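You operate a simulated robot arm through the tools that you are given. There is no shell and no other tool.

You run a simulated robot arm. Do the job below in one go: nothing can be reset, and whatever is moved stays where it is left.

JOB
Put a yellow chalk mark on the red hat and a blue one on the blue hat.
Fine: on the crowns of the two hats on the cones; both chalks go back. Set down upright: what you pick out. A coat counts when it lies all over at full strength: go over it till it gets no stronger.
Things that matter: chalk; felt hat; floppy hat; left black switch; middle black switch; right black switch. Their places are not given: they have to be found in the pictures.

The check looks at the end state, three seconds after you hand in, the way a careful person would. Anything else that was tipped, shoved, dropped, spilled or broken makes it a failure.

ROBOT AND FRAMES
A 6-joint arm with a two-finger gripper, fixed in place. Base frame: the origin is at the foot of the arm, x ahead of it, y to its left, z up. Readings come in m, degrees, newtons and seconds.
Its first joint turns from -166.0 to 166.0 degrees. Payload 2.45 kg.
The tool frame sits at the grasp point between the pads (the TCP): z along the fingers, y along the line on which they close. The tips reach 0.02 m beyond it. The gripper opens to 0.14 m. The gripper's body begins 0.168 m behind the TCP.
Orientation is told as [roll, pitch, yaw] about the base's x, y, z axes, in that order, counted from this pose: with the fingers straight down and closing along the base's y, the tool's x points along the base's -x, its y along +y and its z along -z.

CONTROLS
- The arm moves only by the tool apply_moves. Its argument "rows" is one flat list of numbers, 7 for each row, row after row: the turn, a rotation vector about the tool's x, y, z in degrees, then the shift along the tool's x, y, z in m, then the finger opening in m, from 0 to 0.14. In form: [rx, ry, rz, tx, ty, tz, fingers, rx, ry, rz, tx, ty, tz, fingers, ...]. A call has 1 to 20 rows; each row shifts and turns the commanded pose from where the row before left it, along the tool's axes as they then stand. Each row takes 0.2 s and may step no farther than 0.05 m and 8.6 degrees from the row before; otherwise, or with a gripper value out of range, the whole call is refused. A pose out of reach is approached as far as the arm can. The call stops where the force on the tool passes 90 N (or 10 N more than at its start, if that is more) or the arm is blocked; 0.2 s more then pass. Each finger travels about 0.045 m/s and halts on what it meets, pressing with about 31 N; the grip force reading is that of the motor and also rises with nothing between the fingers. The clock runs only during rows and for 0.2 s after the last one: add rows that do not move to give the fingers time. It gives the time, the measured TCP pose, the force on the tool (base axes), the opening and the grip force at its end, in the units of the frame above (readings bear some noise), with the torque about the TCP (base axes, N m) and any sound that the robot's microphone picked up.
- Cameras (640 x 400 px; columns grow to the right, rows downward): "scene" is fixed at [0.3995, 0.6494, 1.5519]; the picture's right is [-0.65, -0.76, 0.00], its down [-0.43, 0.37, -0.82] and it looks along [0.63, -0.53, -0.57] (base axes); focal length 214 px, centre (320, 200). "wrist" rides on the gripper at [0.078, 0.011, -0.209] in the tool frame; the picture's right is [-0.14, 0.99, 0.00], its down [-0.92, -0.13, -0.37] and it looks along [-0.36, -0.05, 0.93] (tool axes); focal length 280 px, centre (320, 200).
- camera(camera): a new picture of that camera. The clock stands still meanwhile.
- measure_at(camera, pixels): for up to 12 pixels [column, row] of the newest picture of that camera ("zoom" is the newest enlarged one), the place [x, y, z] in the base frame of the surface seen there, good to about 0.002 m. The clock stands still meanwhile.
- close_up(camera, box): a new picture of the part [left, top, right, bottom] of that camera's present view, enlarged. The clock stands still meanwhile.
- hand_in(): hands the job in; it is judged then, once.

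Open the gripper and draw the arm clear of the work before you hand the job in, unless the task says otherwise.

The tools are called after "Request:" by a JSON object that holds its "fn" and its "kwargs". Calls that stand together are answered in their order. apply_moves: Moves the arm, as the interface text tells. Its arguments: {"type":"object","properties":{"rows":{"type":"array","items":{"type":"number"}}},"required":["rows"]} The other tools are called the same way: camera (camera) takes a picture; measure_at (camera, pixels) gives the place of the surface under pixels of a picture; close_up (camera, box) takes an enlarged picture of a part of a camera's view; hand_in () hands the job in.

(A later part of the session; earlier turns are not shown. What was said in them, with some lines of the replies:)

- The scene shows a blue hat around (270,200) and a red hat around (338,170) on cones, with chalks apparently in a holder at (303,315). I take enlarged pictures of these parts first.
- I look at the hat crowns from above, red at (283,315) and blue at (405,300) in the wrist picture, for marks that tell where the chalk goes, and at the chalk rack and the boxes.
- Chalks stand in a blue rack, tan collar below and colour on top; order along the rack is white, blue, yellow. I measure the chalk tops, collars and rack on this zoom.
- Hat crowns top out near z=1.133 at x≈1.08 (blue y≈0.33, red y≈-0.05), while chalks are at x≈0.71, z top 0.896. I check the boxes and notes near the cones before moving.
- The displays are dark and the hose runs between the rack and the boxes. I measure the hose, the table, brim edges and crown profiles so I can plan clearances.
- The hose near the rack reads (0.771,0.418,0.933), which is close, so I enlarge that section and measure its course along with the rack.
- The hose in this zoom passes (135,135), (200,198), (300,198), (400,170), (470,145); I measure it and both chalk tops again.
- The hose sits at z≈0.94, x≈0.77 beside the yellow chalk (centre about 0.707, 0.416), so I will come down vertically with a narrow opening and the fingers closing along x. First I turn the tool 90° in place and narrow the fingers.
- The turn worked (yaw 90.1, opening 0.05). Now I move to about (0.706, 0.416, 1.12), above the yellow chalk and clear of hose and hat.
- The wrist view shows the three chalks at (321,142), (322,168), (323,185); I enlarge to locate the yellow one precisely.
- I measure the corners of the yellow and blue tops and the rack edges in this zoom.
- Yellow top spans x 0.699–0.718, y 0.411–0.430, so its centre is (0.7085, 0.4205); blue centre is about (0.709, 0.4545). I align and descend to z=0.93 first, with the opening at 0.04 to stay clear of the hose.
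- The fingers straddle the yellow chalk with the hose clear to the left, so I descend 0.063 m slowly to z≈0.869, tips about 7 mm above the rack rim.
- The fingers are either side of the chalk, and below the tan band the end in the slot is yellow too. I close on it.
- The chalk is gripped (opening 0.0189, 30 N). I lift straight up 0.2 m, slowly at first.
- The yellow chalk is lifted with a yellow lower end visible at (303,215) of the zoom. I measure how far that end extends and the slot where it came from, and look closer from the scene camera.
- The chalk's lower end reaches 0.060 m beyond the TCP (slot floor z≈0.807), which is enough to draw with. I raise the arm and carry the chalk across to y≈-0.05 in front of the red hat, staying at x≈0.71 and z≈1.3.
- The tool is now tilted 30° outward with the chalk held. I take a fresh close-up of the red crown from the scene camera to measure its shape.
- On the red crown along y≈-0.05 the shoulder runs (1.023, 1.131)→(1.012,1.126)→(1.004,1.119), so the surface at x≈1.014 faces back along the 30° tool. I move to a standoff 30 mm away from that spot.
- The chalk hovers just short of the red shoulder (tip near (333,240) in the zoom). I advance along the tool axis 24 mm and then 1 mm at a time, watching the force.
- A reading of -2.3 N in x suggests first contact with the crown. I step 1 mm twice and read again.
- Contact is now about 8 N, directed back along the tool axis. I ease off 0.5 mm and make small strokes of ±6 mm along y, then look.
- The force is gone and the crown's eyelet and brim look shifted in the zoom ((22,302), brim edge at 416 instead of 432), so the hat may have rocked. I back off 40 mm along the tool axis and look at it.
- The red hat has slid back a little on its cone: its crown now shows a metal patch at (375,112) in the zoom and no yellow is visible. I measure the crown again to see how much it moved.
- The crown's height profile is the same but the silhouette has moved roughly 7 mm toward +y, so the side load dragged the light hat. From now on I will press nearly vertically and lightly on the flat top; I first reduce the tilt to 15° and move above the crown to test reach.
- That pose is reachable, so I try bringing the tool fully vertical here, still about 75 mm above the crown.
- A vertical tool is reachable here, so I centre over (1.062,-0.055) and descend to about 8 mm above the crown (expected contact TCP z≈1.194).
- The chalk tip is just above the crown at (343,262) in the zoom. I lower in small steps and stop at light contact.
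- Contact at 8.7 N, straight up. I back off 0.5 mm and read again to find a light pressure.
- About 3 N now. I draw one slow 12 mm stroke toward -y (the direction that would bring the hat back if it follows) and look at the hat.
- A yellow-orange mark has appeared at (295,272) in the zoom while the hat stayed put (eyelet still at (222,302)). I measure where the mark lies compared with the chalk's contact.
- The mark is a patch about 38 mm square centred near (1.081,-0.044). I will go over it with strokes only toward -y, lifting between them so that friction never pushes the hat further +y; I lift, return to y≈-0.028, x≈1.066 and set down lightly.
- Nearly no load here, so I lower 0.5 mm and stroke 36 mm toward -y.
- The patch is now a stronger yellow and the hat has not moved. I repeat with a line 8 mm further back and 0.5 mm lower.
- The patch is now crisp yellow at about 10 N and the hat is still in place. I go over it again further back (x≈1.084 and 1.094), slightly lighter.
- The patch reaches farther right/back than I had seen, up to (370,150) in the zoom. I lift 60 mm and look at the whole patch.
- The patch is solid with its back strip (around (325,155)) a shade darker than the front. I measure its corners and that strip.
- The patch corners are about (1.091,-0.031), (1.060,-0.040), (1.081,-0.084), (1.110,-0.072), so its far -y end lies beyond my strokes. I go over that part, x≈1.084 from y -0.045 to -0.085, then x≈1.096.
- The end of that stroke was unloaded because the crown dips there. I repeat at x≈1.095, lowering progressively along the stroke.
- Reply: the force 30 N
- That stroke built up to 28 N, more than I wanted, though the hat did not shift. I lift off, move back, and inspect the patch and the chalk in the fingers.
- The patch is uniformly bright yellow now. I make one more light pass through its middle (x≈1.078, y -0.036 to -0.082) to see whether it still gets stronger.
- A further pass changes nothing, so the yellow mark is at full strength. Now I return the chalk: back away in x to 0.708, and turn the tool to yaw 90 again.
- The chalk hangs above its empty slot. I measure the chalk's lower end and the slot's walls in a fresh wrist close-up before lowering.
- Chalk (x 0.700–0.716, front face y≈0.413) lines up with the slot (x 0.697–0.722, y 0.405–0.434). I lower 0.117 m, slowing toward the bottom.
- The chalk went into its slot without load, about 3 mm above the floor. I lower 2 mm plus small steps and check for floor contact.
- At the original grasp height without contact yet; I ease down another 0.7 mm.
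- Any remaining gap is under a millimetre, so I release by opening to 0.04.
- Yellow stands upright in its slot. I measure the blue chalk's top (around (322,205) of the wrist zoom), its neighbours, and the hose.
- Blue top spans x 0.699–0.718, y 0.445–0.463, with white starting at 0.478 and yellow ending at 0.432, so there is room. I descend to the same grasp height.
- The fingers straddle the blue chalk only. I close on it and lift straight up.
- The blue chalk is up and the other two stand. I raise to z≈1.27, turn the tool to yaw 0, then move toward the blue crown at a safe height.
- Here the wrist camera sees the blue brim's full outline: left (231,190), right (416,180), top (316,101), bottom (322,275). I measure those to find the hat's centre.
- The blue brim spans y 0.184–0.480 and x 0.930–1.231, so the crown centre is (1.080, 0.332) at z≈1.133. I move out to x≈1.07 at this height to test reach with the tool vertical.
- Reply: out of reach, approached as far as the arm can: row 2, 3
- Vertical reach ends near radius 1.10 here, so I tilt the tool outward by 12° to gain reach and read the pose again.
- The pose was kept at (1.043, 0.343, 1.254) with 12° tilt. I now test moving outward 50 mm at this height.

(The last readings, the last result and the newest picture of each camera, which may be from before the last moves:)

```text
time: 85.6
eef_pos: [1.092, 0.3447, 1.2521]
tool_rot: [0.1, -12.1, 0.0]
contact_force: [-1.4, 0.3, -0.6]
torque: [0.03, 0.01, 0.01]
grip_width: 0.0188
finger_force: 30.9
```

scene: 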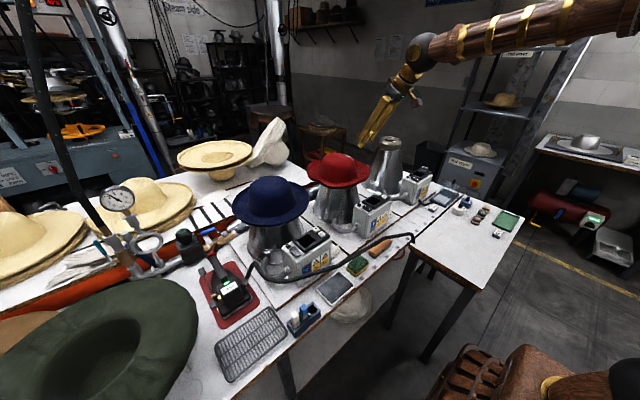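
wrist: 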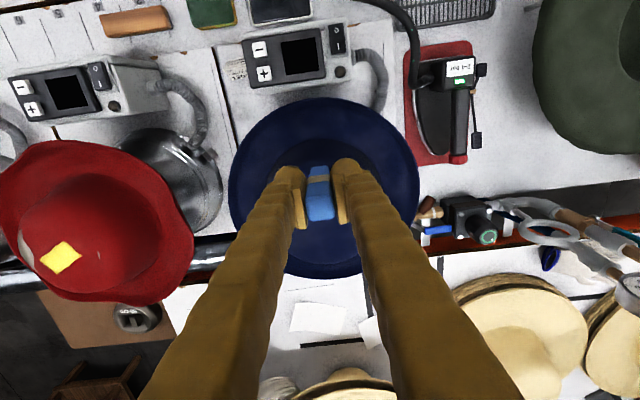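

That is reachable, so the whole crown top can be worked with 12° tilt. I position at x≈1.075, y≈0.352 and descend to z≈1.202, about 8 mm above expected contact.

Request:
{"fn": "apply_moves", "kwargs": {"rows": [0, 0, 0, 0.0135, 0.0035, 0.0227, 0.01, 0, 0, 0, 0.0135, 0.0035, 0.0227, 0.01, 0, 0, 0, 0, 0, 0, 0.01, 0, 0, 0, 0, 0, 0, 0.01]}}

Request:
{"fn": "close_up", "kwargs": {"camera": "scene", "box": [240, 160, 300, 200]}}

```text
time: 86.6
eef_pos: [1.0755, 0.3519, 1.203]
tool_rot: [0.1, -12.1, 0.1]
contact_force: [-0.3, 0.1, 0.2]
torque: [0.02, 0.04, -0.01]
grip_width: 0.0189
finger_force: 31.0
```

```text
10.00 times, centred on (270, 180) of scene
```

zoom: 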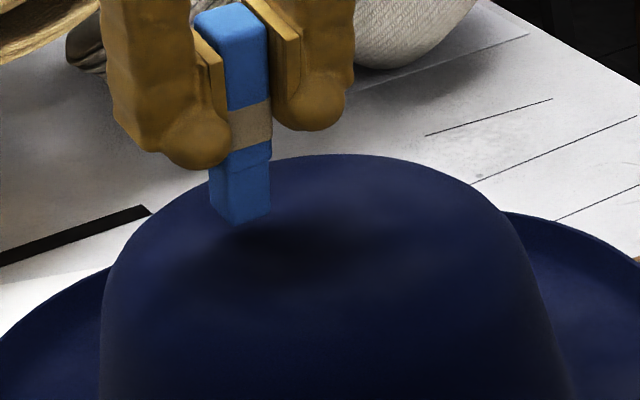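

The chalk tip is just above the blue crown at (240,222) of the zoom. I lower in small vertical steps until light contact.

Request:
{"fn": "apply_moves", "kwargs": {"rows": [0, 0, 0, 0.0006, 0, 0.003, 0.01, 0, 0, 0, 0.0004, 0, 0.002, 0.01, 0, 0, 0, 0, 0, 0.0, 0.01, 0, 0, 0, 0, 0, 0, 0.01]}}

Request:
{"fn": "apply_moves", "kwargs": {"rows": [0, 0, 0, 0.0002, 0, 0.001, 0.01, 0, 0, 0, 0, 0, 0.0, 0.01, 0, 0, 0, 0, 0, 0, 0.01]}}

Request:
{"fn": "apply_moves", "kwargs": {"rows": [0, 0, 0, 0.0002, 0, 0.001, 0.01, 0, 0, 0, 0, 0, 0.0, 0.01, 0, 0, 0, 0, 0, 0, 0.01]}}

```text
time: 87.6
eef_pos: [1.0756, 0.3518, 1.1984]
tool_rot: [0.1, -12.1, -0.1]
contact_force: [0.7, -0.1, -0.6]
torque: [0.03, 0.06, -0.01]
grip_width: 0.0188
finger_force: 31.3
```

```text
time: 88.4
eef_pos: [1.0757, 0.3529, 1.199]
tool_rot: [0.1, -12.2, 0.0]
contact_force: [-0.2, -1.0, -1.0]
torque: [-0.02, 0.03, 0.0]
grip_width: 0.0188
finger_force: 31.1
```

```text
time: 89.2
eef_pos: [1.0764, 0.3523, 1.1965]
tool_rot: [0.1, -12.1, 0.0]
contact_force: [0.2, 0.5, -0.5]
torque: [-0.07, -0.02, 0.02]
grip_width: 0.019
finger_force: 31.3
```

No contact yet at z≈1.1965. I keep stepping down 0.7 mm at a time.

Request:
{"fn": "apply_moves", "kwargs": {"rows": [0, 0, 0, 0.0002, 0, 0.001, 0.01, 0, 0, 0, 0, 0, 0.0, 0.01]}}

Request:
{"fn": "apply_moves", "kwargs": {"rows": [0, 0, 0, 0.00015, 0, 0.0007, 0.01, 0, 0, 0, 0, 0, 0.0, 0.01]}}

Request:
{"fn": "apply_moves", "kwargs": {"rows": [0, 0, 0, 0.0001, 0, 0.0005, 0.01, 0, 0, 0, 0, 0, 0.0, 0.01]}}

```text
time: 89.8
eef_pos: [1.0767, 0.3517, 1.1956]
tool_rot: [0.1, -12.0, 0.0]
contact_force: [-0.9, -0.1, -1.4]
torque: [0.02, 0.01, 0.01]
grip_width: 0.0187
finger_force: 31.2
```

```text
time: 90.4
eef_pos: [1.0758, 0.3515, 1.1941]
tool_rot: [0.1, -12.1, -0.1]
contact_force: [0.2, 0.4, 0.4]
torque: [-0.02, 0.01, 0.03]
grip_width: 0.0187
finger_force: 31.0
```

```text
time: 91.0
eef_pos: [1.0768, 0.351, 1.1941]
tool_rot: [0.1, -12.2, 0.1]
contact_force: [-0.2, 1.1, 6.7]
torque: [0.04, -0.05, -0.03]
grip_width: 0.0188
finger_force: 30.9
```

Contact at 6.7 N. I back off 0.2 mm and stroke 16 mm toward -y, then look at crown and hat position.

Request:
{"fn": "apply_moves", "kwargs": {"rows": [0, 0, 0, 0, 0, -0.0002, 0.01, 0, 0, 0, 0, -0.004, 0, 0.01, 0, 0, 0, 0, -0.004, 0, 0.01, 0, 0, 0, 0, -0.004, 0, 0.01, 0, 0, 0, 0, -0.004, 0, 0.01]}}

Request:
{"fn": "close_up", "kwargs": {"camera": "scene", "box": [240, 160, 300, 200]}}

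```text
time: 92.2
eef_pos: [1.0752, 0.3356, 1.1942]
tool_rot: [0.0, -12.1, 0.0]
contact_force: [-0.8, 1.7, 7.0]
torque: [0.1, 0.0, 0.02]
grip_width: 0.0187
finger_force: 31.0
```

```text
10.00 times, centred on (270, 180) of scene
```

zoom: 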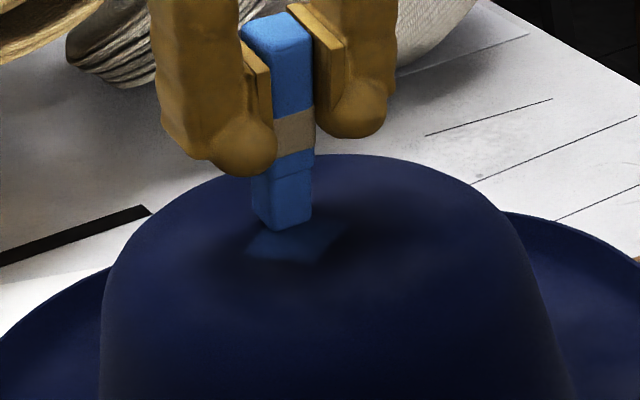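

A faint blue patch appears under the chalk and the hat's outline is unmoved. I continue the stroke 28 mm further toward -y.

Request:
{"fn": "apply_moves", "kwargs": {"rows": [0, 0, 0, 0, -0.004, 0, 0.01, 0, 0, 0, 0, -0.004, 0, 0.01, 0, 0, 0, 0, -0.004, 0, 0.01, 0, 0, 0, 0, -0.004, 0, 0.01, 0, 0, 0, 0, -0.004, 0, 0.01, 0, 0, 0, 0, -0.004, 0, 0.01, 0, 0, 0, 0, -0.004, 0, 0.01]}}

Request:
{"fn": "close_up", "kwargs": {"camera": "scene", "box": [240, 160, 300, 200]}}

```text
time: 93.8
eef_pos: [1.0765, 0.3063, 1.1938]
tool_rot: [0.1, -12.1, 0.0]
contact_force: [-0.3, 4.8, 13.2]
torque: [0.17, -0.07, 0.02]
grip_width: 0.019
finger_force: 31.3
```

```text
10.00 times, centred on (270, 180) of scene
```

zoom: 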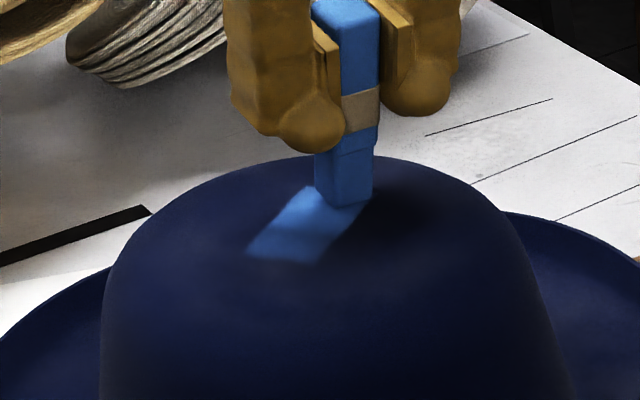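

The blue patch is now clear, with the load up to 13 N at the end. I lift and draw back to see and measure the whole patch.

Request:
{"fn": "apply_moves", "kwargs": {"rows": [0, 0, 0, 0, 0, -0.01, 0.01, 0, 0, 0, 0, 0, -0.04, 0.01, 0, 0, 0, 0.04, 0, 0, 0.01, 0, 0, 0, 0.04, 0, 0, 0.01, 0, 0, 0, 0, 0, 0, 0.01]}}

Request:
{"fn": "close_up", "kwargs": {"camera": "scene", "box": [255, 172, 285, 192]}}

```text
time: 95.0
eef_pos: [0.9887, 0.3074, 1.2265]
tool_rot: [0.1, -12.0, 0.0]
contact_force: [-0.4, -1.0, -1.0]
torque: [0.0, 0.01, 0.02]
grip_width: 0.0188
finger_force: 31.4
```

```text
16.00 times, centred on (270, 182) of scene
```

zoom: 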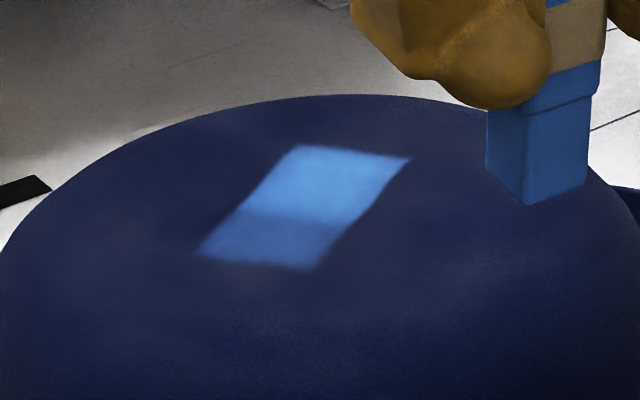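

The back two thirds of the patch is brighter than the front strip (around (270,240)). I measure its corners and the boundary.

Request:
{"fn": "measure_at", "kwargs": {"camera": "zoom", "pixels": [[205, 252], [308, 268], [408, 158], [298, 148], [270, 240], [345, 218], [245, 212], [305, 190], [340, 160], [290, 215]]}}

```text
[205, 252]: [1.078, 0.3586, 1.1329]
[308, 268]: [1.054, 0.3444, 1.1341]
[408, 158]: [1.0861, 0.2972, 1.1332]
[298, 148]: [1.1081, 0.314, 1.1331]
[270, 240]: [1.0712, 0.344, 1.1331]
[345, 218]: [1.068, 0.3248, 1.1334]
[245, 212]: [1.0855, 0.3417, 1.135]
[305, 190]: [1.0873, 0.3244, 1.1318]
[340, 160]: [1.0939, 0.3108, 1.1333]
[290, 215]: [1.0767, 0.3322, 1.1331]
```

Patch corners: (1.078,0.359), (1.054,0.344), (1.086,0.297), (1.108,0.314), long axis running (+0.031,-0.046). I go back over it along that axis, starting at its weak +y end with TCP at (1.056,0.356).

Request:
{"fn": "apply_moves", "kwargs": {"rows": [0, 0, 0, -0.0304, 0.02475, 0.0204, 0.01, 0, 0, 0, -0.0304, 0.02475, 0.0204, 0.01, 0, 0, 0, 0, 0, 0, 0.01, 0, 0, 0, 0.0008, 0, 0.004, 0.01, 0, 0, 0, 0.0002, 0, 0.0009, 0.01, 0, 0, 0, 0, 0, 0, 0.01]}}

```text
time: 96.4
eef_pos: [1.0548, 0.3564, 1.1938]
tool_rot: [0.1, -12.1, 0.0]
contact_force: [-0.9, -0.1, -0.2]
torque: [0.02, 0.01, 0.0]
grip_width: 0.0185
finger_force: 30.8
```

No load yet at this spot; I lower 0.5 mm and then stroke along the patch's long axis.

Request:
{"fn": "apply_moves", "kwargs": {"rows": [0, 0, 0, 0.0001, 0, 0.0005, 0.01, 0, 0, 0, -0.00215, -0.0034, 0.00046, 0.01, 0, 0, 0, -0.00215, -0.0034, 0.00046, 0.01, 0, 0, 0, -0.00215, -0.0034, 0.00046, 0.01]}}

Request:
{"fn": "apply_moves", "kwargs": {"rows": [0, 0, 0, -0.00215, -0.0034, 0.00042, 0.01, 0, 0, 0, -0.00215, -0.0034, 0.00042, 0.01, 0, 0, 0, -0.00215, -0.0034, 0.00042, 0.01, 0, 0, 0, -0.00215, -0.0034, 0.00042, 0.01]}}

Request:
{"fn": "apply_moves", "kwargs": {"rows": [0, 0, 0, -0.00215, -0.0034, 0.00035, 0.01, 0, 0, 0, -0.00215, -0.0034, 0.00035, 0.01, 0, 0, 0, -0.00215, -0.0034, 0.00035, 0.01, 0, 0, 0, -0.00215, -0.0034, 0.00035, 0.01, 0, 0, 0, -0.00215, -0.0034, 0.00035, 0.01, 0, 0, 0, -0.00215, -0.0034, 0.00035, 0.01]}}

Request:
{"fn": "close_up", "kwargs": {"camera": "scene", "box": [255, 172, 285, 192]}}

```text
time: 97.4
eef_pos: [1.0627, 0.3475, 1.1935]
tool_rot: [0.1, -12.1, -0.1]
contact_force: [-1.7, 2.9, 10.8]
torque: [0.11, 0.07, 0.0]
grip_width: 0.0188
finger_force: 30.8
```

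```text
time: 98.4
eef_pos: [1.0704, 0.3341, 1.1951]
tool_rot: [0.1, -12.2, 0.0]
contact_force: [-1.0, 4.3, 13.5]
torque: [0.17, 0.05, 0.01]
grip_width: 0.0188
finger_force: 31.0
```

```text
time: 99.8
eef_pos: [1.0838, 0.3131, 1.195]
tool_rot: [-0.1, -12.0, 0.0]
contact_force: [-2.0, 2.4, 8.2]
torque: [0.11, 0.06, 0.0]
grip_width: 0.0188
finger_force: 30.8
```

```text
16.00 times, centred on (270, 182) of scene
```

zoom: 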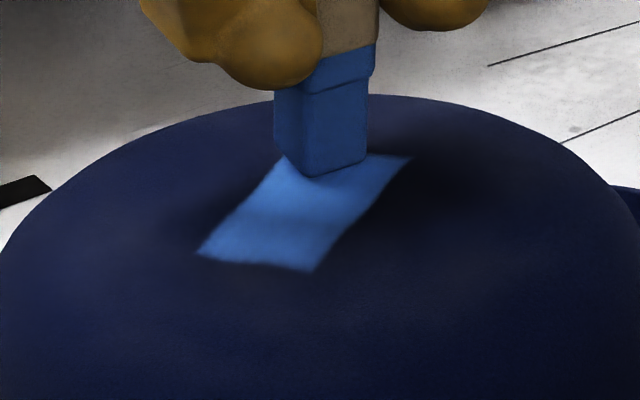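

The front strip has gained strength. I finish this stroke to the patch's -y end, then lift, return, and run a second stroke shifted to the other side.

Request:
{"fn": "apply_moves", "kwargs": {"rows": [0, 0, 0, -0.00215, -0.0034, 0.00042, 0.01, 0, 0, 0, -0.00215, -0.0034, 0.00042, 0.01, 0, 0, 0, -0.00215, -0.0034, 0.00046, 0.01, 0, 0, 0, 0, 0, -0.006, 0.01, 0, 0, 0, 0.025, 0.025, -0.004, 0.01, 0, 0, 0, 0.014, 0.03, -0.004, 0.01, 0, 0, 0, 0, 0, 0, 0.01]}}

Request:
{"fn": "close_up", "kwargs": {"camera": "scene", "box": [255, 172, 285, 192]}}

```text
time: 101.4
eef_pos: [1.0496, 0.3581, 1.2003]
tool_rot: [0.1, -12.1, 0.0]
contact_force: [-0.1, 0.0, -1.1]
torque: [-0.01, 0.01, -0.02]
grip_width: 0.0189
finger_force: 31.1
```

```text
16.00 times, centred on (270, 182) of scene
```

zoom: 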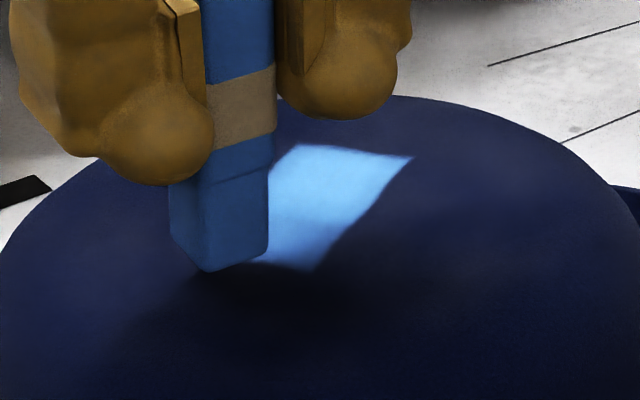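

I shift to the other long side (start TCP ≈ (1.066,0.361)), set down and stroke along the long axis again.

Request:
{"fn": "apply_moves", "kwargs": {"rows": [0, 0, 0, -0.0156, 0.003, 0.0033, 0.01, 0, 0, 0, 0.0009, 0, 0.0042, 0.01, 0, 0, 0, 0.0004, 0, 0.0021, 0.01, 0, 0, 0, 0, 0, 0, 0.01]}}

Request:
{"fn": "apply_moves", "kwargs": {"rows": [0, 0, 0, -0.00215, -0.0034, 0.00046, 0.01, 0, 0, 0, -0.00215, -0.0034, 0.00046, 0.01, 0, 0, 0, -0.00215, -0.0034, 0.00046, 0.01, 0, 0, 0, -0.00215, -0.0034, 0.00042, 0.01, 0, 0, 0, -0.00215, -0.0034, 0.00042, 0.01, 0, 0, 0, -0.00215, -0.0034, 0.00042, 0.01]}}

Request:
{"fn": "apply_moves", "kwargs": {"rows": [0, 0, 0, -0.00215, -0.0034, 0.0004, 0.01, 0, 0, 0, -0.00215, -0.0034, 0.0004, 0.01, 0, 0, 0, -0.00215, -0.0034, 0.0004, 0.01, 0, 0, 0, -0.00215, -0.0034, 0.0004, 0.01, 0, 0, 0, -0.00215, -0.0034, 0.0004, 0.01, 0, 0, 0, -0.00215, -0.0034, 0.0004, 0.01, 0, 0, 0, -0.00215, -0.0034, 0.0004, 0.01, 0, 0, 0, -0.00215, -0.0034, 0.0004, 0.01]}}

Request:
{"fn": "close_up", "kwargs": {"camera": "scene", "box": [255, 172, 285, 192]}}

```text
time: 102.4
eef_pos: [1.0658, 0.3605, 1.1941]
tool_rot: [0.0, -12.1, 0.0]
contact_force: [-0.8, 1.6, 8.9]
torque: [0.0, -0.06, 0.0]
grip_width: 0.0189
finger_force: 31.2
```

```text
time: 103.8
eef_pos: [1.0779, 0.3413, 1.194]
tool_rot: [0.1, -12.2, 0.1]
contact_force: [-3.1, 4.8, 16.2]
torque: [0.24, 0.07, 0.02]
grip_width: 0.0189
finger_force: 30.9
```

```text
time: 105.6
eef_pos: [1.0952, 0.3138, 1.1946]
tool_rot: [0.1, -12.1, 0.0]
contact_force: [-3.6, 4.0, 14.5]
torque: [0.21, 0.09, -0.02]
grip_width: 0.0188
finger_force: 30.9
```

```text
16.00 times, centred on (270, 182) of scene
```

zoom: 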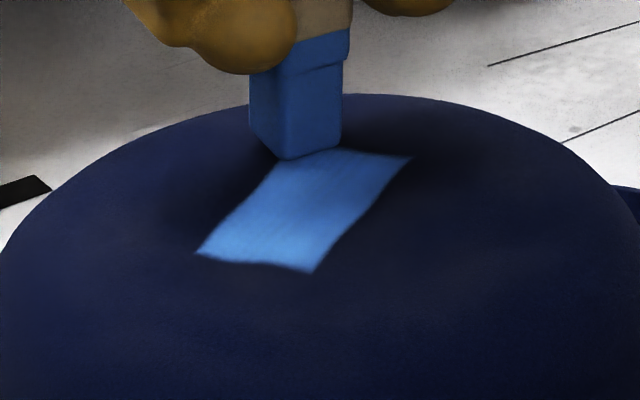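

The coat is now even from this view. I lift and do a third stroke along the near side (start TCP ≈ (1.049,0.350)), a touch lighter.

Request:
{"fn": "apply_moves", "kwargs": {"rows": [0, 0, 0, 0, 0, -0.01, 0.01, 0, 0, 0, 0.0225, 0.0185, -0.004, 0.01, 0, 0, 0, 0.0225, 0.0185, -0.004, 0.01, 0, 0, 0, 0.0012, 0, 0.006, 0.01, 0, 0, 0, 0.0006, 0, 0.0025, 0.01, 0, 0, 0, 0, 0, 0, 0.01]}}

Request:
{"fn": "apply_moves", "kwargs": {"rows": [0, 0, 0, -0.00215, -0.0034, 0.00046, 0.01, 0, 0, 0, -0.00215, -0.0034, 0.00046, 0.01, 0, 0, 0, -0.00215, -0.0034, 0.00046, 0.01, 0, 0, 0, -0.00215, -0.0034, 0.00042, 0.01, 0, 0, 0, -0.00215, -0.0034, 0.00042, 0.01, 0, 0, 0, -0.00215, -0.0034, 0.00042, 0.01]}}

Request:
{"fn": "apply_moves", "kwargs": {"rows": [0, 0, 0, -0.00215, -0.0034, 0.0004, 0.01, 0, 0, 0, -0.00215, -0.0034, 0.0004, 0.01, 0, 0, 0, -0.00215, -0.0034, 0.0004, 0.01, 0, 0, 0, -0.00215, -0.0034, 0.0004, 0.01, 0, 0, 0, -0.00215, -0.0034, 0.0004, 0.01, 0, 0, 0, -0.00215, -0.0034, 0.0004, 0.01, 0, 0, 0, -0.00215, -0.0034, 0.0004, 0.01, 0, 0, 0, -0.00215, -0.0034, 0.0004, 0.01, 0, 0, 0, -0.00215, -0.0034, 0.0004, 0.01]}}

Request:
{"fn": "apply_moves", "kwargs": {"rows": [0, 0, 0, 0, 0, -0.01, 0.01, 0, 0, 0, 0, 0, -0.04, 0.01, 0, 0, 0, 0.04, 0, -0.01, 0.01, 0, 0, 0, 0.04, 0, -0.01, 0.01, 0, 0, 0, 0, 0, 0, 0.01]}}

Request:
{"fn": "close_up", "kwargs": {"camera": "scene", "box": [255, 172, 285, 192]}}

```text
time: 107.0
eef_pos: [1.0473, 0.3506, 1.194]
tool_rot: [0.0, -12.1, 0.0]
contact_force: [0.2, 0.1, 5.6]
torque: [0.03, -0.06, 0.01]
grip_width: 0.0191
finger_force: 31.5
```

```text
time: 108.4
eef_pos: [1.0585, 0.3305, 1.1929]
tool_rot: [0.0, -12.1, -0.1]
contact_force: [-1.7, 3.0, 7.4]
torque: [0.12, 0.08, -0.01]
grip_width: 0.0189
finger_force: 31.1
```

```text
time: 110.4
eef_pos: [1.079, 0.3005, 1.1941]
tool_rot: [0.1, -12.1, 0.0]
contact_force: [0.6, 0.1, -0.9]
torque: [0.02, 0.01, 0.0]
grip_width: 0.0189
finger_force: 30.8
```

```text
time: 111.6
eef_pos: [0.9822, 0.2984, 1.2439]
tool_rot: [0.1, -12.0, 0.0]
contact_force: [-0.8, -0.7, -0.3]
torque: [-0.01, 0.01, 0.01]
grip_width: 0.019
finger_force: 30.5
```

```text
16.00 times, centred on (270, 182) of scene
```

zoom: 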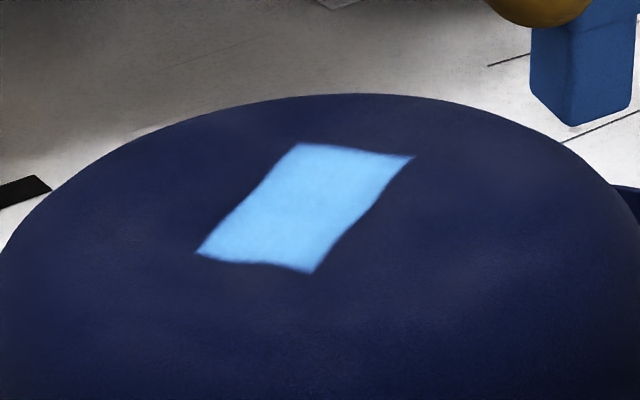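

The blue patch is uniform and bright. I make one more pass through its middle to see whether it still gets stronger.

Request:
{"fn": "apply_moves", "kwargs": {"rows": [0, 0, 0, -0.0203, 0.0192, 0.0201, 0.01, 0, 0, 0, -0.0203, 0.0192, 0.0201, 0.01, 0, 0, 0, -0.0203, 0.0192, 0.0201, 0.01, 0, 0, 0, 0, 0, 0, 0.01, 0, 0, 0, 0.0009, 0, 0.0042, 0.01, 0, 0, 0, 0.0004, 0, 0.002, 0.01, 0, 0, 0, 0, 0, 0, 0.01]}}

Request:
{"fn": "apply_moves", "kwargs": {"rows": [0, 0, 0, -0.00215, -0.0034, 0.00046, 0.01, 0, 0, 0, -0.00215, -0.0034, 0.00046, 0.01, 0, 0, 0, -0.00215, -0.0034, 0.00046, 0.01, 0, 0, 0, -0.00215, -0.0034, 0.00042, 0.01, 0, 0, 0, -0.00215, -0.0034, 0.00042, 0.01, 0, 0, 0, -0.00215, -0.0034, 0.00042, 0.01, 0, 0, 0, -0.00215, -0.0034, 0.00042, 0.01, 0, 0, 0, -0.00215, -0.0034, 0.00042, 0.01]}}

Request:
{"fn": "apply_moves", "kwargs": {"rows": [0, 0, 0, -0.00215, -0.0034, 0.00042, 0.01, 0, 0, 0, -0.00215, -0.0034, 0.00042, 0.01, 0, 0, 0, -0.00215, -0.0034, 0.00042, 0.01, 0, 0, 0, -0.00215, -0.0034, 0.00042, 0.01, 0, 0, 0, -0.00215, -0.0034, 0.00042, 0.01, 0, 0, 0, -0.00215, -0.0034, 0.00042, 0.01, 0, 0, 0, -0.00215, -0.0034, 0.00042, 0.01]}}

Request:
{"fn": "apply_moves", "kwargs": {"rows": [0, 0, 0, 0, 0, -0.01, 0.01, 0, 0, 0, 0, 0, -0.04, 0.01, 0, 0, 0, 0.04, 0, -0.01, 0.01, 0, 0, 0, 0.04, 0, -0.01, 0.01, 0, 0, 0, 0, 0, 0, 0.01]}}

Request:
{"fn": "close_up", "kwargs": {"camera": "scene", "box": [255, 172, 285, 192]}}

Request:
{"fn": "close_up", "kwargs": {"camera": "scene", "box": [220, 130, 400, 240]}}

```text
time: 113.2
eef_pos: [1.0571, 0.3573, 1.1944]
tool_rot: [0.1, -12.0, -0.1]
contact_force: [-0.1, 0.7, 5.0]
torque: [0.03, -0.03, -0.03]
grip_width: 0.0188
finger_force: 31.4
```

```text
time: 115.0
eef_pos: [1.0746, 0.3305, 1.1928]
tool_rot: [0.1, -12.1, 0.1]
contact_force: [-1.9, 3.2, 10.8]
torque: [0.14, 0.07, 0.03]
grip_width: 0.0187
finger_force: 30.5
```

```text
time: 116.6
eef_pos: [1.0903, 0.3057, 1.1926]
tool_rot: [0.0, -12.0, 0.0]
contact_force: [-0.5, 1.3, 3.7]
torque: [0.09, 0.03, 0.0]
grip_width: 0.0187
finger_force: 30.8
```

```text
time: 117.8
eef_pos: [0.9977, 0.3061, 1.2443]
tool_rot: [0.1, -12.2, 0.1]
contact_force: [0.1, 0.0, -0.4]
torque: [0.01, 0.0, -0.05]
grip_width: 0.0189
finger_force: 31.0
```

```text
16.00 times, centred on (270, 182) of scene
```

zoom: 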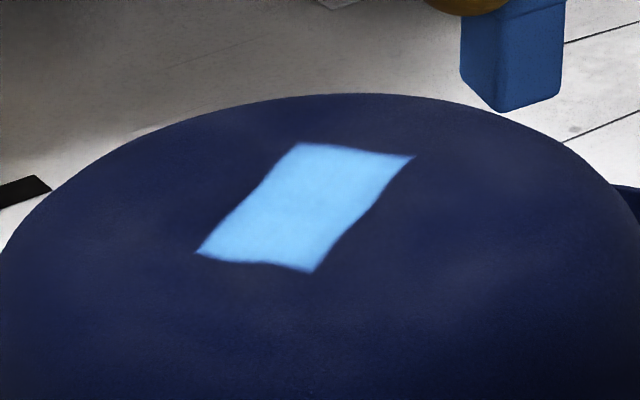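

```text
3.56 times, centred on (310, 185) of scene
```

zoom: 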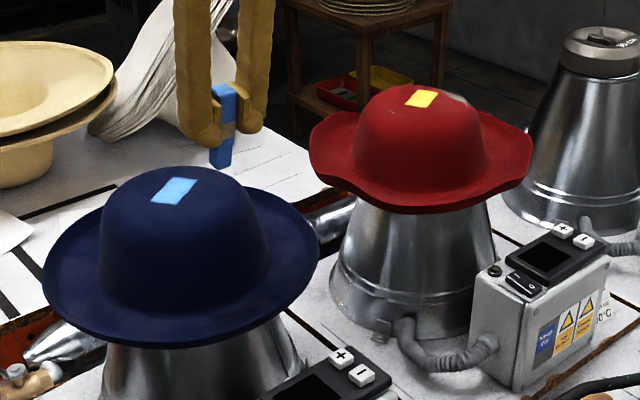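

Nothing got stronger, so the blue mark is at full strength and both hats sit properly. I bring the tool vertical, retreat to x≈0.71 and turn back to yaw 90 for returning the blue chalk.

Request:
{"fn": "apply_moves", "kwargs": {"rows": [0, 6, 0, 0, 0, 0, 0.01, 0, 6, 0, 0, 0, 0, 0.01, 0, 0, 0, 0.0413, 0, 0, 0.01, 0, 0, 0, 0.0413, 0, 0, 0.01, 0, 0, 0, 0.0413, 0, 0, 0.01, 0, 0, 0, 0.0413, 0, 0, 0.01, 0, 0, 0, 0.0413, 0, 0, 0.01, 0, 0, 0, 0.0413, 0, 0, 0.01, 0, 0, 0, 0.0413, 0, 0, 0.01, 0, 0, 0, 0, 0, 0, 0.01]}}

Request:
{"fn": "apply_moves", "kwargs": {"rows": [0, 0, -8.5, 0, 0, 0, 0.01, 0, 0, -8.5, 0, 0, 0, 0.01, 0, 0, -8.5, 0, 0, 0, 0.01, 0, 0, -8.5, 0, 0, 0, 0.01, 0, 0, -8.5, 0, 0, 0, 0.01, 0, 0, -8.5, 0, 0, 0, 0.01, 0, 0, -8.5, 0, 0, 0, 0.01, 0, 0, -8.5, 0, 0, 0, 0.01, 0, 0, -8.5, 0, 0, 0, 0.01, 0, 0, -8.5, 0, 0, 0, 0.01, 0, 0, -5, 0, 0, 0, 0.01, 0, 0, 0, 0, 0, 0, 0.01, 0, 0, 0, 0, 0, 0, 0.01]}}

```text
time: 120.0
eef_pos: [0.7082, 0.3059, 1.2434]
tool_rot: [0.1, -0.1, 0.0]
contact_force: [-0.4, 0.0, -0.1]
torque: [0.02, 0.0, 0.02]
grip_width: 0.0188
finger_force: 31.0
```

```text
time: 122.8
eef_pos: [0.7074, 0.3053, 1.2456]
tool_rot: [0.0, -0.1, 90.0]
contact_force: [-0.4, 0.6, -0.4]
torque: [-0.01, -0.02, -0.01]
grip_width: 0.0188
finger_force: 31.3
```

I move to y≈0.4545 over the blue slot and descend to z≈0.99, then measure the alignment.

Request:
{"fn": "apply_moves", "kwargs": {"rows": [0, 0, 0, -0.0372, -0.0003, 0, 0.01, 0, 0, 0, -0.0372, -0.0003, 0, 0.01, 0, 0, 0, -0.0372, -0.0002, 0, 0.01, 0, 0, 0, -0.0372, -0.0002, 0, 0.01, 0, 0, 0, 0, 0, 0.043, 0.01, 0, 0, 0, 0, 0, 0.043, 0.01, 0, 0, 0, 0, 0, 0.043, 0.01, 0, 0, 0, 0, 0, 0.043, 0.01, 0, 0, 0, 0, 0, 0.043, 0.01, 0, 0, 0, 0, 0, 0.041, 0.01, 0, 0, 0, 0, 0, 0, 0.01, 0, 0, 0, 0, 0, 0, 0.01]}}

Request:
{"fn": "apply_moves", "kwargs": {"rows": [0, 0, 0, 0, 0, 0, 0.01]}}

Request:
{"fn": "close_up", "kwargs": {"camera": "scene", "box": [270, 250, 350, 340]}}

Request:
{"fn": "close_up", "kwargs": {"camera": "wrist", "box": [250, 100, 390, 220]}}

```text
time: 125.4
eef_pos: [0.7107, 0.4557, 0.9882]
tool_rot: [-0.1, -0.1, 89.9]
contact_force: [-0.2, -0.5, -0.6]
torque: [0.0, 0.0, -0.01]
grip_width: 0.0188
finger_force: 30.3
```

```text
time: 125.8
eef_pos: [0.7103, 0.4565, 0.9885]
tool_rot: [-0.2, -0.1, 90.0]
contact_force: [0.3, -0.6, 0.6]
torque: [-0.01, 0.01, 0.0]
grip_width: 0.0187
finger_force: 31.2
```

```text
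4.44 times, centred on (310, 295) of scene
```

zoom: 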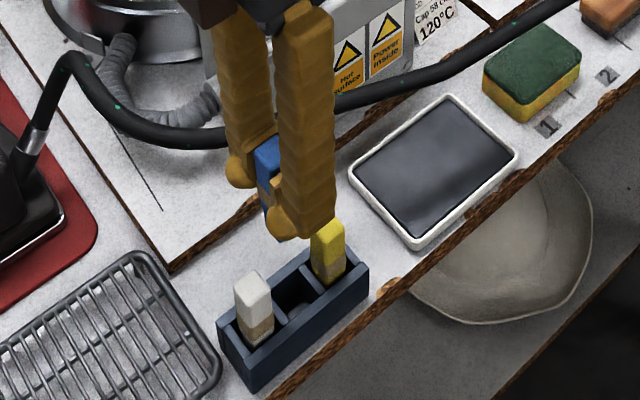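

```text
3.33 times, centred on (320, 160) of wrist
```

zoom: 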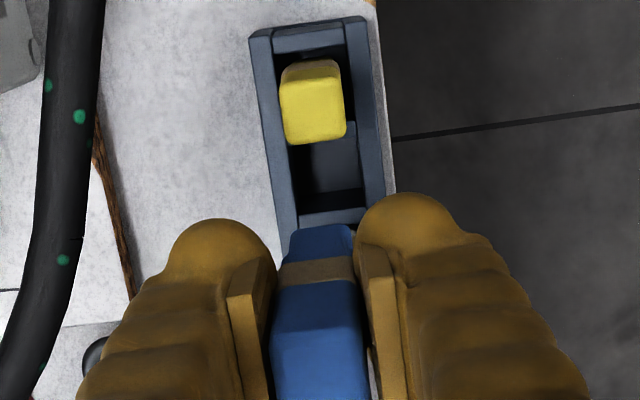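

I measure the blue chalk's lower end against the slot dividers in this wrist zoom.

Request:
{"fn": "measure_at", "kwargs": {"camera": "zoom", "pixels": [[300, 238], [320, 234], [347, 236], [320, 228], [290, 160], [362, 150], [335, 130], [335, 218], [300, 222], [360, 210], [315, 105], [315, 140]]}}

Request:
{"fn": "measure_at", "kwargs": {"camera": "zoom", "pixels": [[320, 245], [320, 255], [310, 250], [335, 250], [340, 190], [320, 170], [260, 60], [362, 50]]}}

```text
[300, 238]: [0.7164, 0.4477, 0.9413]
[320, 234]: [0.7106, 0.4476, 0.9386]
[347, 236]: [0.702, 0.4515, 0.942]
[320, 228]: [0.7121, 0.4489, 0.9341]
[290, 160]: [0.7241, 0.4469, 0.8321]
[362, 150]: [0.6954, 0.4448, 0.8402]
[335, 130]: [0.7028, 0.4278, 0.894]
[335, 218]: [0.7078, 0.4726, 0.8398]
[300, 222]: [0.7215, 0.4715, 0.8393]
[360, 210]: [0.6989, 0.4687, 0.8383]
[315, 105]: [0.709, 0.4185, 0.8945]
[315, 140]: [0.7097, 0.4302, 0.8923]
```

```text
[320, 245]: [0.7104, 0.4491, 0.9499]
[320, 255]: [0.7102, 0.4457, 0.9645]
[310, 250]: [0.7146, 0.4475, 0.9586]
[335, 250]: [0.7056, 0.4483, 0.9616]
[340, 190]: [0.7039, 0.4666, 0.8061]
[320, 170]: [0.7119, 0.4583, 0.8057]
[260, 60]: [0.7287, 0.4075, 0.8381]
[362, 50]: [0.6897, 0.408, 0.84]
```

The blue chalk is centred in x and about 1.5 mm too far toward +y; I correct that and lower 0.117 m, slowing near the bottom.

Request:
{"fn": "apply_moves", "kwargs": {"rows": [0, 0, 0, 0.0015, 0, 0.03, 0.01, 0, 0, 0, 0, 0, 0.03, 0.01, 0, 0, 0, 0, 0, 0.02, 0.01, 0, 0, 0, 0, 0, 0.015, 0.01, 0, 0, 0, 0, 0, 0.012, 0.01, 0, 0, 0, 0, 0, 0.01, 0.01, 0, 0, 0, 0, 0, 0.0, 0.01]}}

Request:
{"fn": "apply_moves", "kwargs": {"rows": [0, 0, 0, 0, 0, 0.0015, 0.01, 0, 0, 0, 0, 0, 0.0, 0.01]}}

Request:
{"fn": "apply_moves", "kwargs": {"rows": [0, 0, 0, 0, 0, 0.001, 0.01, 0, 0, 0, 0, 0, 0.0, 0.01]}}

```text
time: 127.4
eef_pos: [0.7099, 0.4534, 0.8736]
tool_rot: [-0.1, -0.1, 90.0]
contact_force: [0.6, 0.6, 0.0]
torque: [0.02, 0.01, 0.01]
grip_width: 0.019
finger_force: 31.0
```

```text
time: 128.0
eef_pos: [0.7091, 0.4523, 0.8706]
tool_rot: [-0.2, -0.1, 90.0]
contact_force: [0.2, 0.4, -0.3]
torque: [-0.02, -0.03, -0.01]
grip_width: 0.0185
finger_force: 30.6
```

```text
time: 128.6
eef_pos: [0.7098, 0.452, 0.8695]
tool_rot: [-0.1, -0.1, 90.1]
contact_force: [0.2, -0.4, -0.5]
torque: [-0.02, -0.03, -0.01]
grip_width: 0.0189
finger_force: 31.5
```

No contact yet at z≈0.8695; I continue with small steps until the floor is felt.

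Request:
{"fn": "apply_moves", "kwargs": {"rows": [0, 0, 0, 0, 0, 0.001, 0.01, 0, 0, 0, 0, 0, 0.0, 0.01]}}

Request:
{"fn": "apply_moves", "kwargs": {"rows": [0, 0, 0, 0, 0, 0.001, 0.01, 0, 0, 0, 0, 0, 0.0, 0.01]}}

Request:
{"fn": "apply_moves", "kwargs": {"rows": [0, 0, 0, 0, 0, 0.0007, 0.01, 0, 0, 0, 0, 0, 0.0, 0.01]}}

Request:
{"fn": "close_up", "kwargs": {"camera": "scene", "box": [270, 260, 350, 340]}}

```text
time: 129.2
eef_pos: [0.7103, 0.453, 0.8681]
tool_rot: [-0.1, 0.0, 89.9]
contact_force: [-0.3, 0.4, 0.3]
torque: [-0.01, -0.01, 0.01]
grip_width: 0.0186
finger_force: 30.3
```

```text
time: 129.8
eef_pos: [0.7103, 0.4539, 0.8668]
tool_rot: [0.0, -0.1, 90.0]
contact_force: [-0.5, -0.7, 0.0]
torque: [-0.02, -0.01, 0.0]
grip_width: 0.0187
finger_force: 30.9
```

```text
time: 130.4
eef_pos: [0.7102, 0.453, 0.8677]
tool_rot: [0.0, -0.1, 90.0]
contact_force: [0.6, 0.0, -1.0]
torque: [-0.02, 0.0, -0.02]
grip_width: 0.019
finger_force: 31.0
```

```text
5.00 times, centred on (310, 300) of scene
```

zoom: 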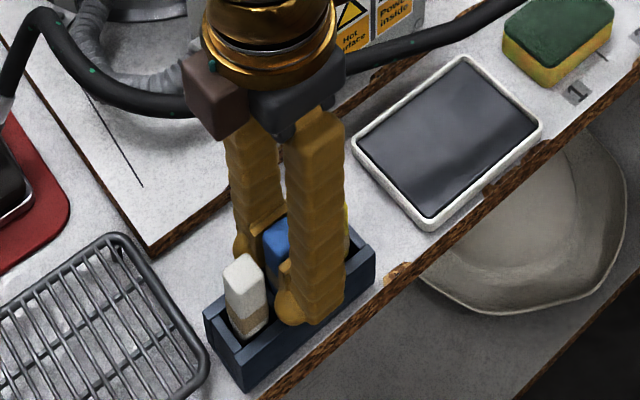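

The blue chalk sits in its slot at the grasp height. I ease 0.6 mm more and release.

Request:
{"fn": "apply_moves", "kwargs": {"rows": [0, 0, 0, 0, 0, 0.0006, 0.01, 0, 0, 0, 0, 0, 0.0, 0.01]}}

Request:
{"fn": "apply_moves", "kwargs": {"rows": [0, 0, 0, 0, 0, 0, 0.022, 0, 0, 0, 0, 0, 0, 0.03, 0, 0, 0, 0, 0, 0, 0.04, 0, 0, 0, 0, 0, 0, 0.04, 0, 0, 0, 0, 0, 0, 0.04]}}

Request:
{"fn": "apply_moves", "kwargs": {"rows": [0, 0, 0, 0, 0, -0.02, 0.04, 0, 0, 0, 0, 0, -0.03, 0.04, 0, 0, 0, 0, 0, -0.045, 0.04, 0, 0, 0, 0, 0, -0.045, 0.04, 0, 0, 0, 0, 0, -0.045, 0.04, 0, 0, 0, 0, 0, -0.045, 0.04, 0, 0, 0, 0.02, 0.035, -0.02, 0.05, 0, 0, 0, 0.02, 0.035, -0.02, 0.07, 0, 0, 0, 0.03, 0.035, -0.01, 0.09, 0, 0, 0, 0.03, 0.035, -0.01, 0.1, 0, 0, 0, 0.03, 0.035, -0.01, 0.1, 0, 0, 0, 0, 0, 0, 0.1]}}

Request:
{"fn": "camera", "kwargs": {"camera": "scene"}}

Request:
{"fn": "close_up", "kwargs": {"camera": "scene", "box": [275, 285, 335, 345]}}

Request:
{"fn": "close_up", "kwargs": {"camera": "scene", "box": [220, 130, 400, 240]}}

```text
time: 131.0
eef_pos: [0.7102, 0.453, 0.8661]
tool_rot: [-0.1, -0.1, 90.0]
contact_force: [-0.4, 0.1, 1.7]
torque: [0.04, -0.01, 0.0]
grip_width: 0.0187
finger_force: 30.5
```

```text
time: 132.2
eef_pos: [0.7104, 0.4532, 0.8669]
tool_rot: [-0.1, -0.1, 90.0]
contact_force: [0.1, -0.5, 0.0]
torque: [-0.01, -0.01, -0.01]
grip_width: 0.0399
finger_force: 0.0
```

```text
time: 134.8
eef_pos: [0.5356, 0.3243, 1.1676]
tool_rot: [-0.1, -0.1, 90.1]
contact_force: [1.3, -0.4, 0.1]
torque: [-0.01, 0.03, -0.04]
grip_width: 0.1
finger_force: 0.0
```

```text
taken
```

scene: 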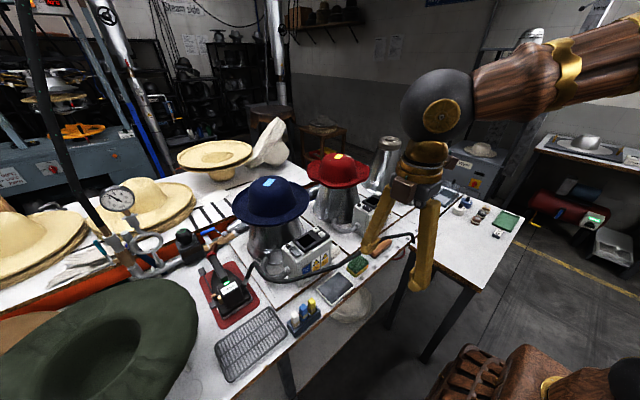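

```text
6.67 times, centred on (305, 315) of scene
```

zoom: 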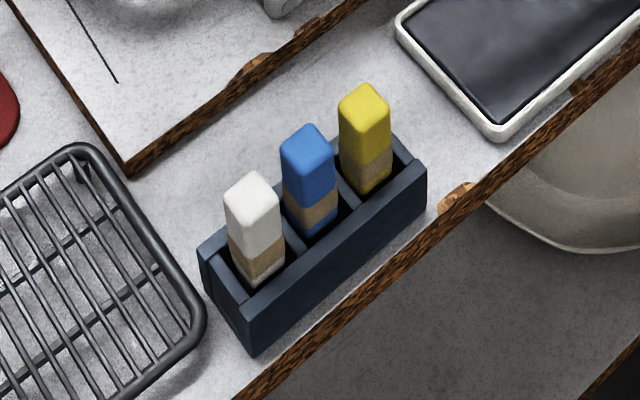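

```text
3.56 times, centred on (310, 185) of scene
```

zoom: 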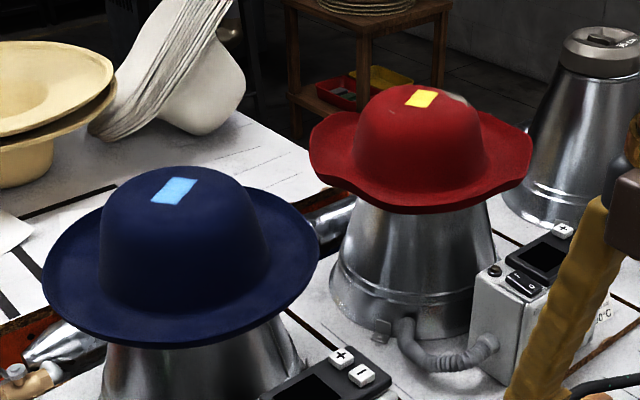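

Both marks are solid, all three chalks stand upright in the rack, and both hats sit on their cones. I raise the arm further and back from the bench before handing in.

Request:
{"fn": "apply_moves", "kwargs": {"rows": [0, 0, 0, 0.03, 0, -0.035, 0.1, 0, 0, 0, 0.03, 0, -0.035, 0.1, 0, 0, 0, 0.03, 0, -0.035, 0.1, 0, 0, 0, 0.03, 0, -0.035, 0.1, 0, 0, 0, 0.03, 0, -0.035, 0.1, 0, 0, 0, 0.03, 0, -0.035, 0.1, 0, 0, 0, 0, 0, -0.035, 0.1, 0, 0, 0, 0, 0, 0, 0.1]}}

Request:
{"fn": "close_up", "kwargs": {"camera": "scene", "box": [290, 140, 390, 200]}}

Request:
{"fn": "camera", "kwargs": {"camera": "scene"}}

```text
time: 136.6
eef_pos: [0.5349, 0.1427, 1.4122]
tool_rot: [-0.1, -0.1, 90.1]
contact_force: [-0.2, -0.2, 0.5]
torque: [0.0, -0.01, -0.02]
grip_width: 0.1
finger_force: 0.1
```

```text
6.40 times, centred on (340, 170) of scene
```

zoom: 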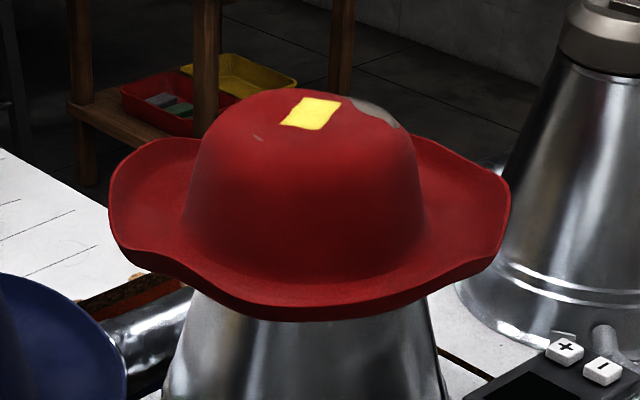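

```text
taken
```

scene: 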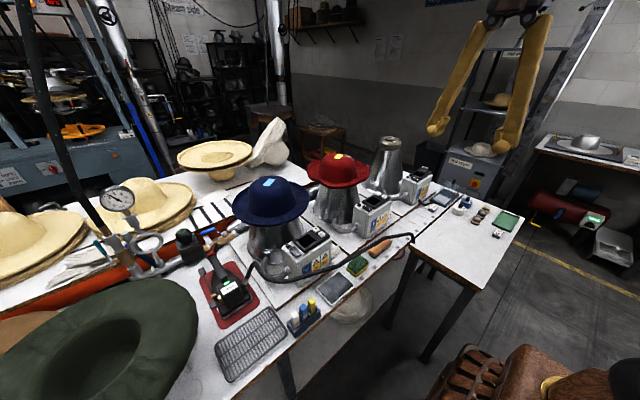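

The arm is clear and the gripper open. The yellow mark is on the red crown (310,114 in the zoom), the blue mark is on the blue crown (268,183), and the chalks are in the rack, so I hand the job in.

Request:
{"fn": "hand_in", "kwargs": {}}

```text
The job is handed in.
```

The red hat now has a yellow chalk mark on its crown and the blue hat has a blue one. I went over each until another pass made it no stronger. Both chalks are back upright in their slots in the rack, the gripper is open and the arm is clear of the bench.

- **Red hat moved slightly:** my first try pressed at an angle and slid it roughly 7 mm on its cone. A bit of the cone's metal top now shows through one side of the crown. Two small spots of it already showed before I touched the hat. It still sits level on the cone, and I left it there rather than risk moving it more.
- **One hard stroke:** a pass on the red hat built up to about 28 N, more than I intended. The hat did not shift from it.

Nothing else on the bench was touched, including the three black switches.
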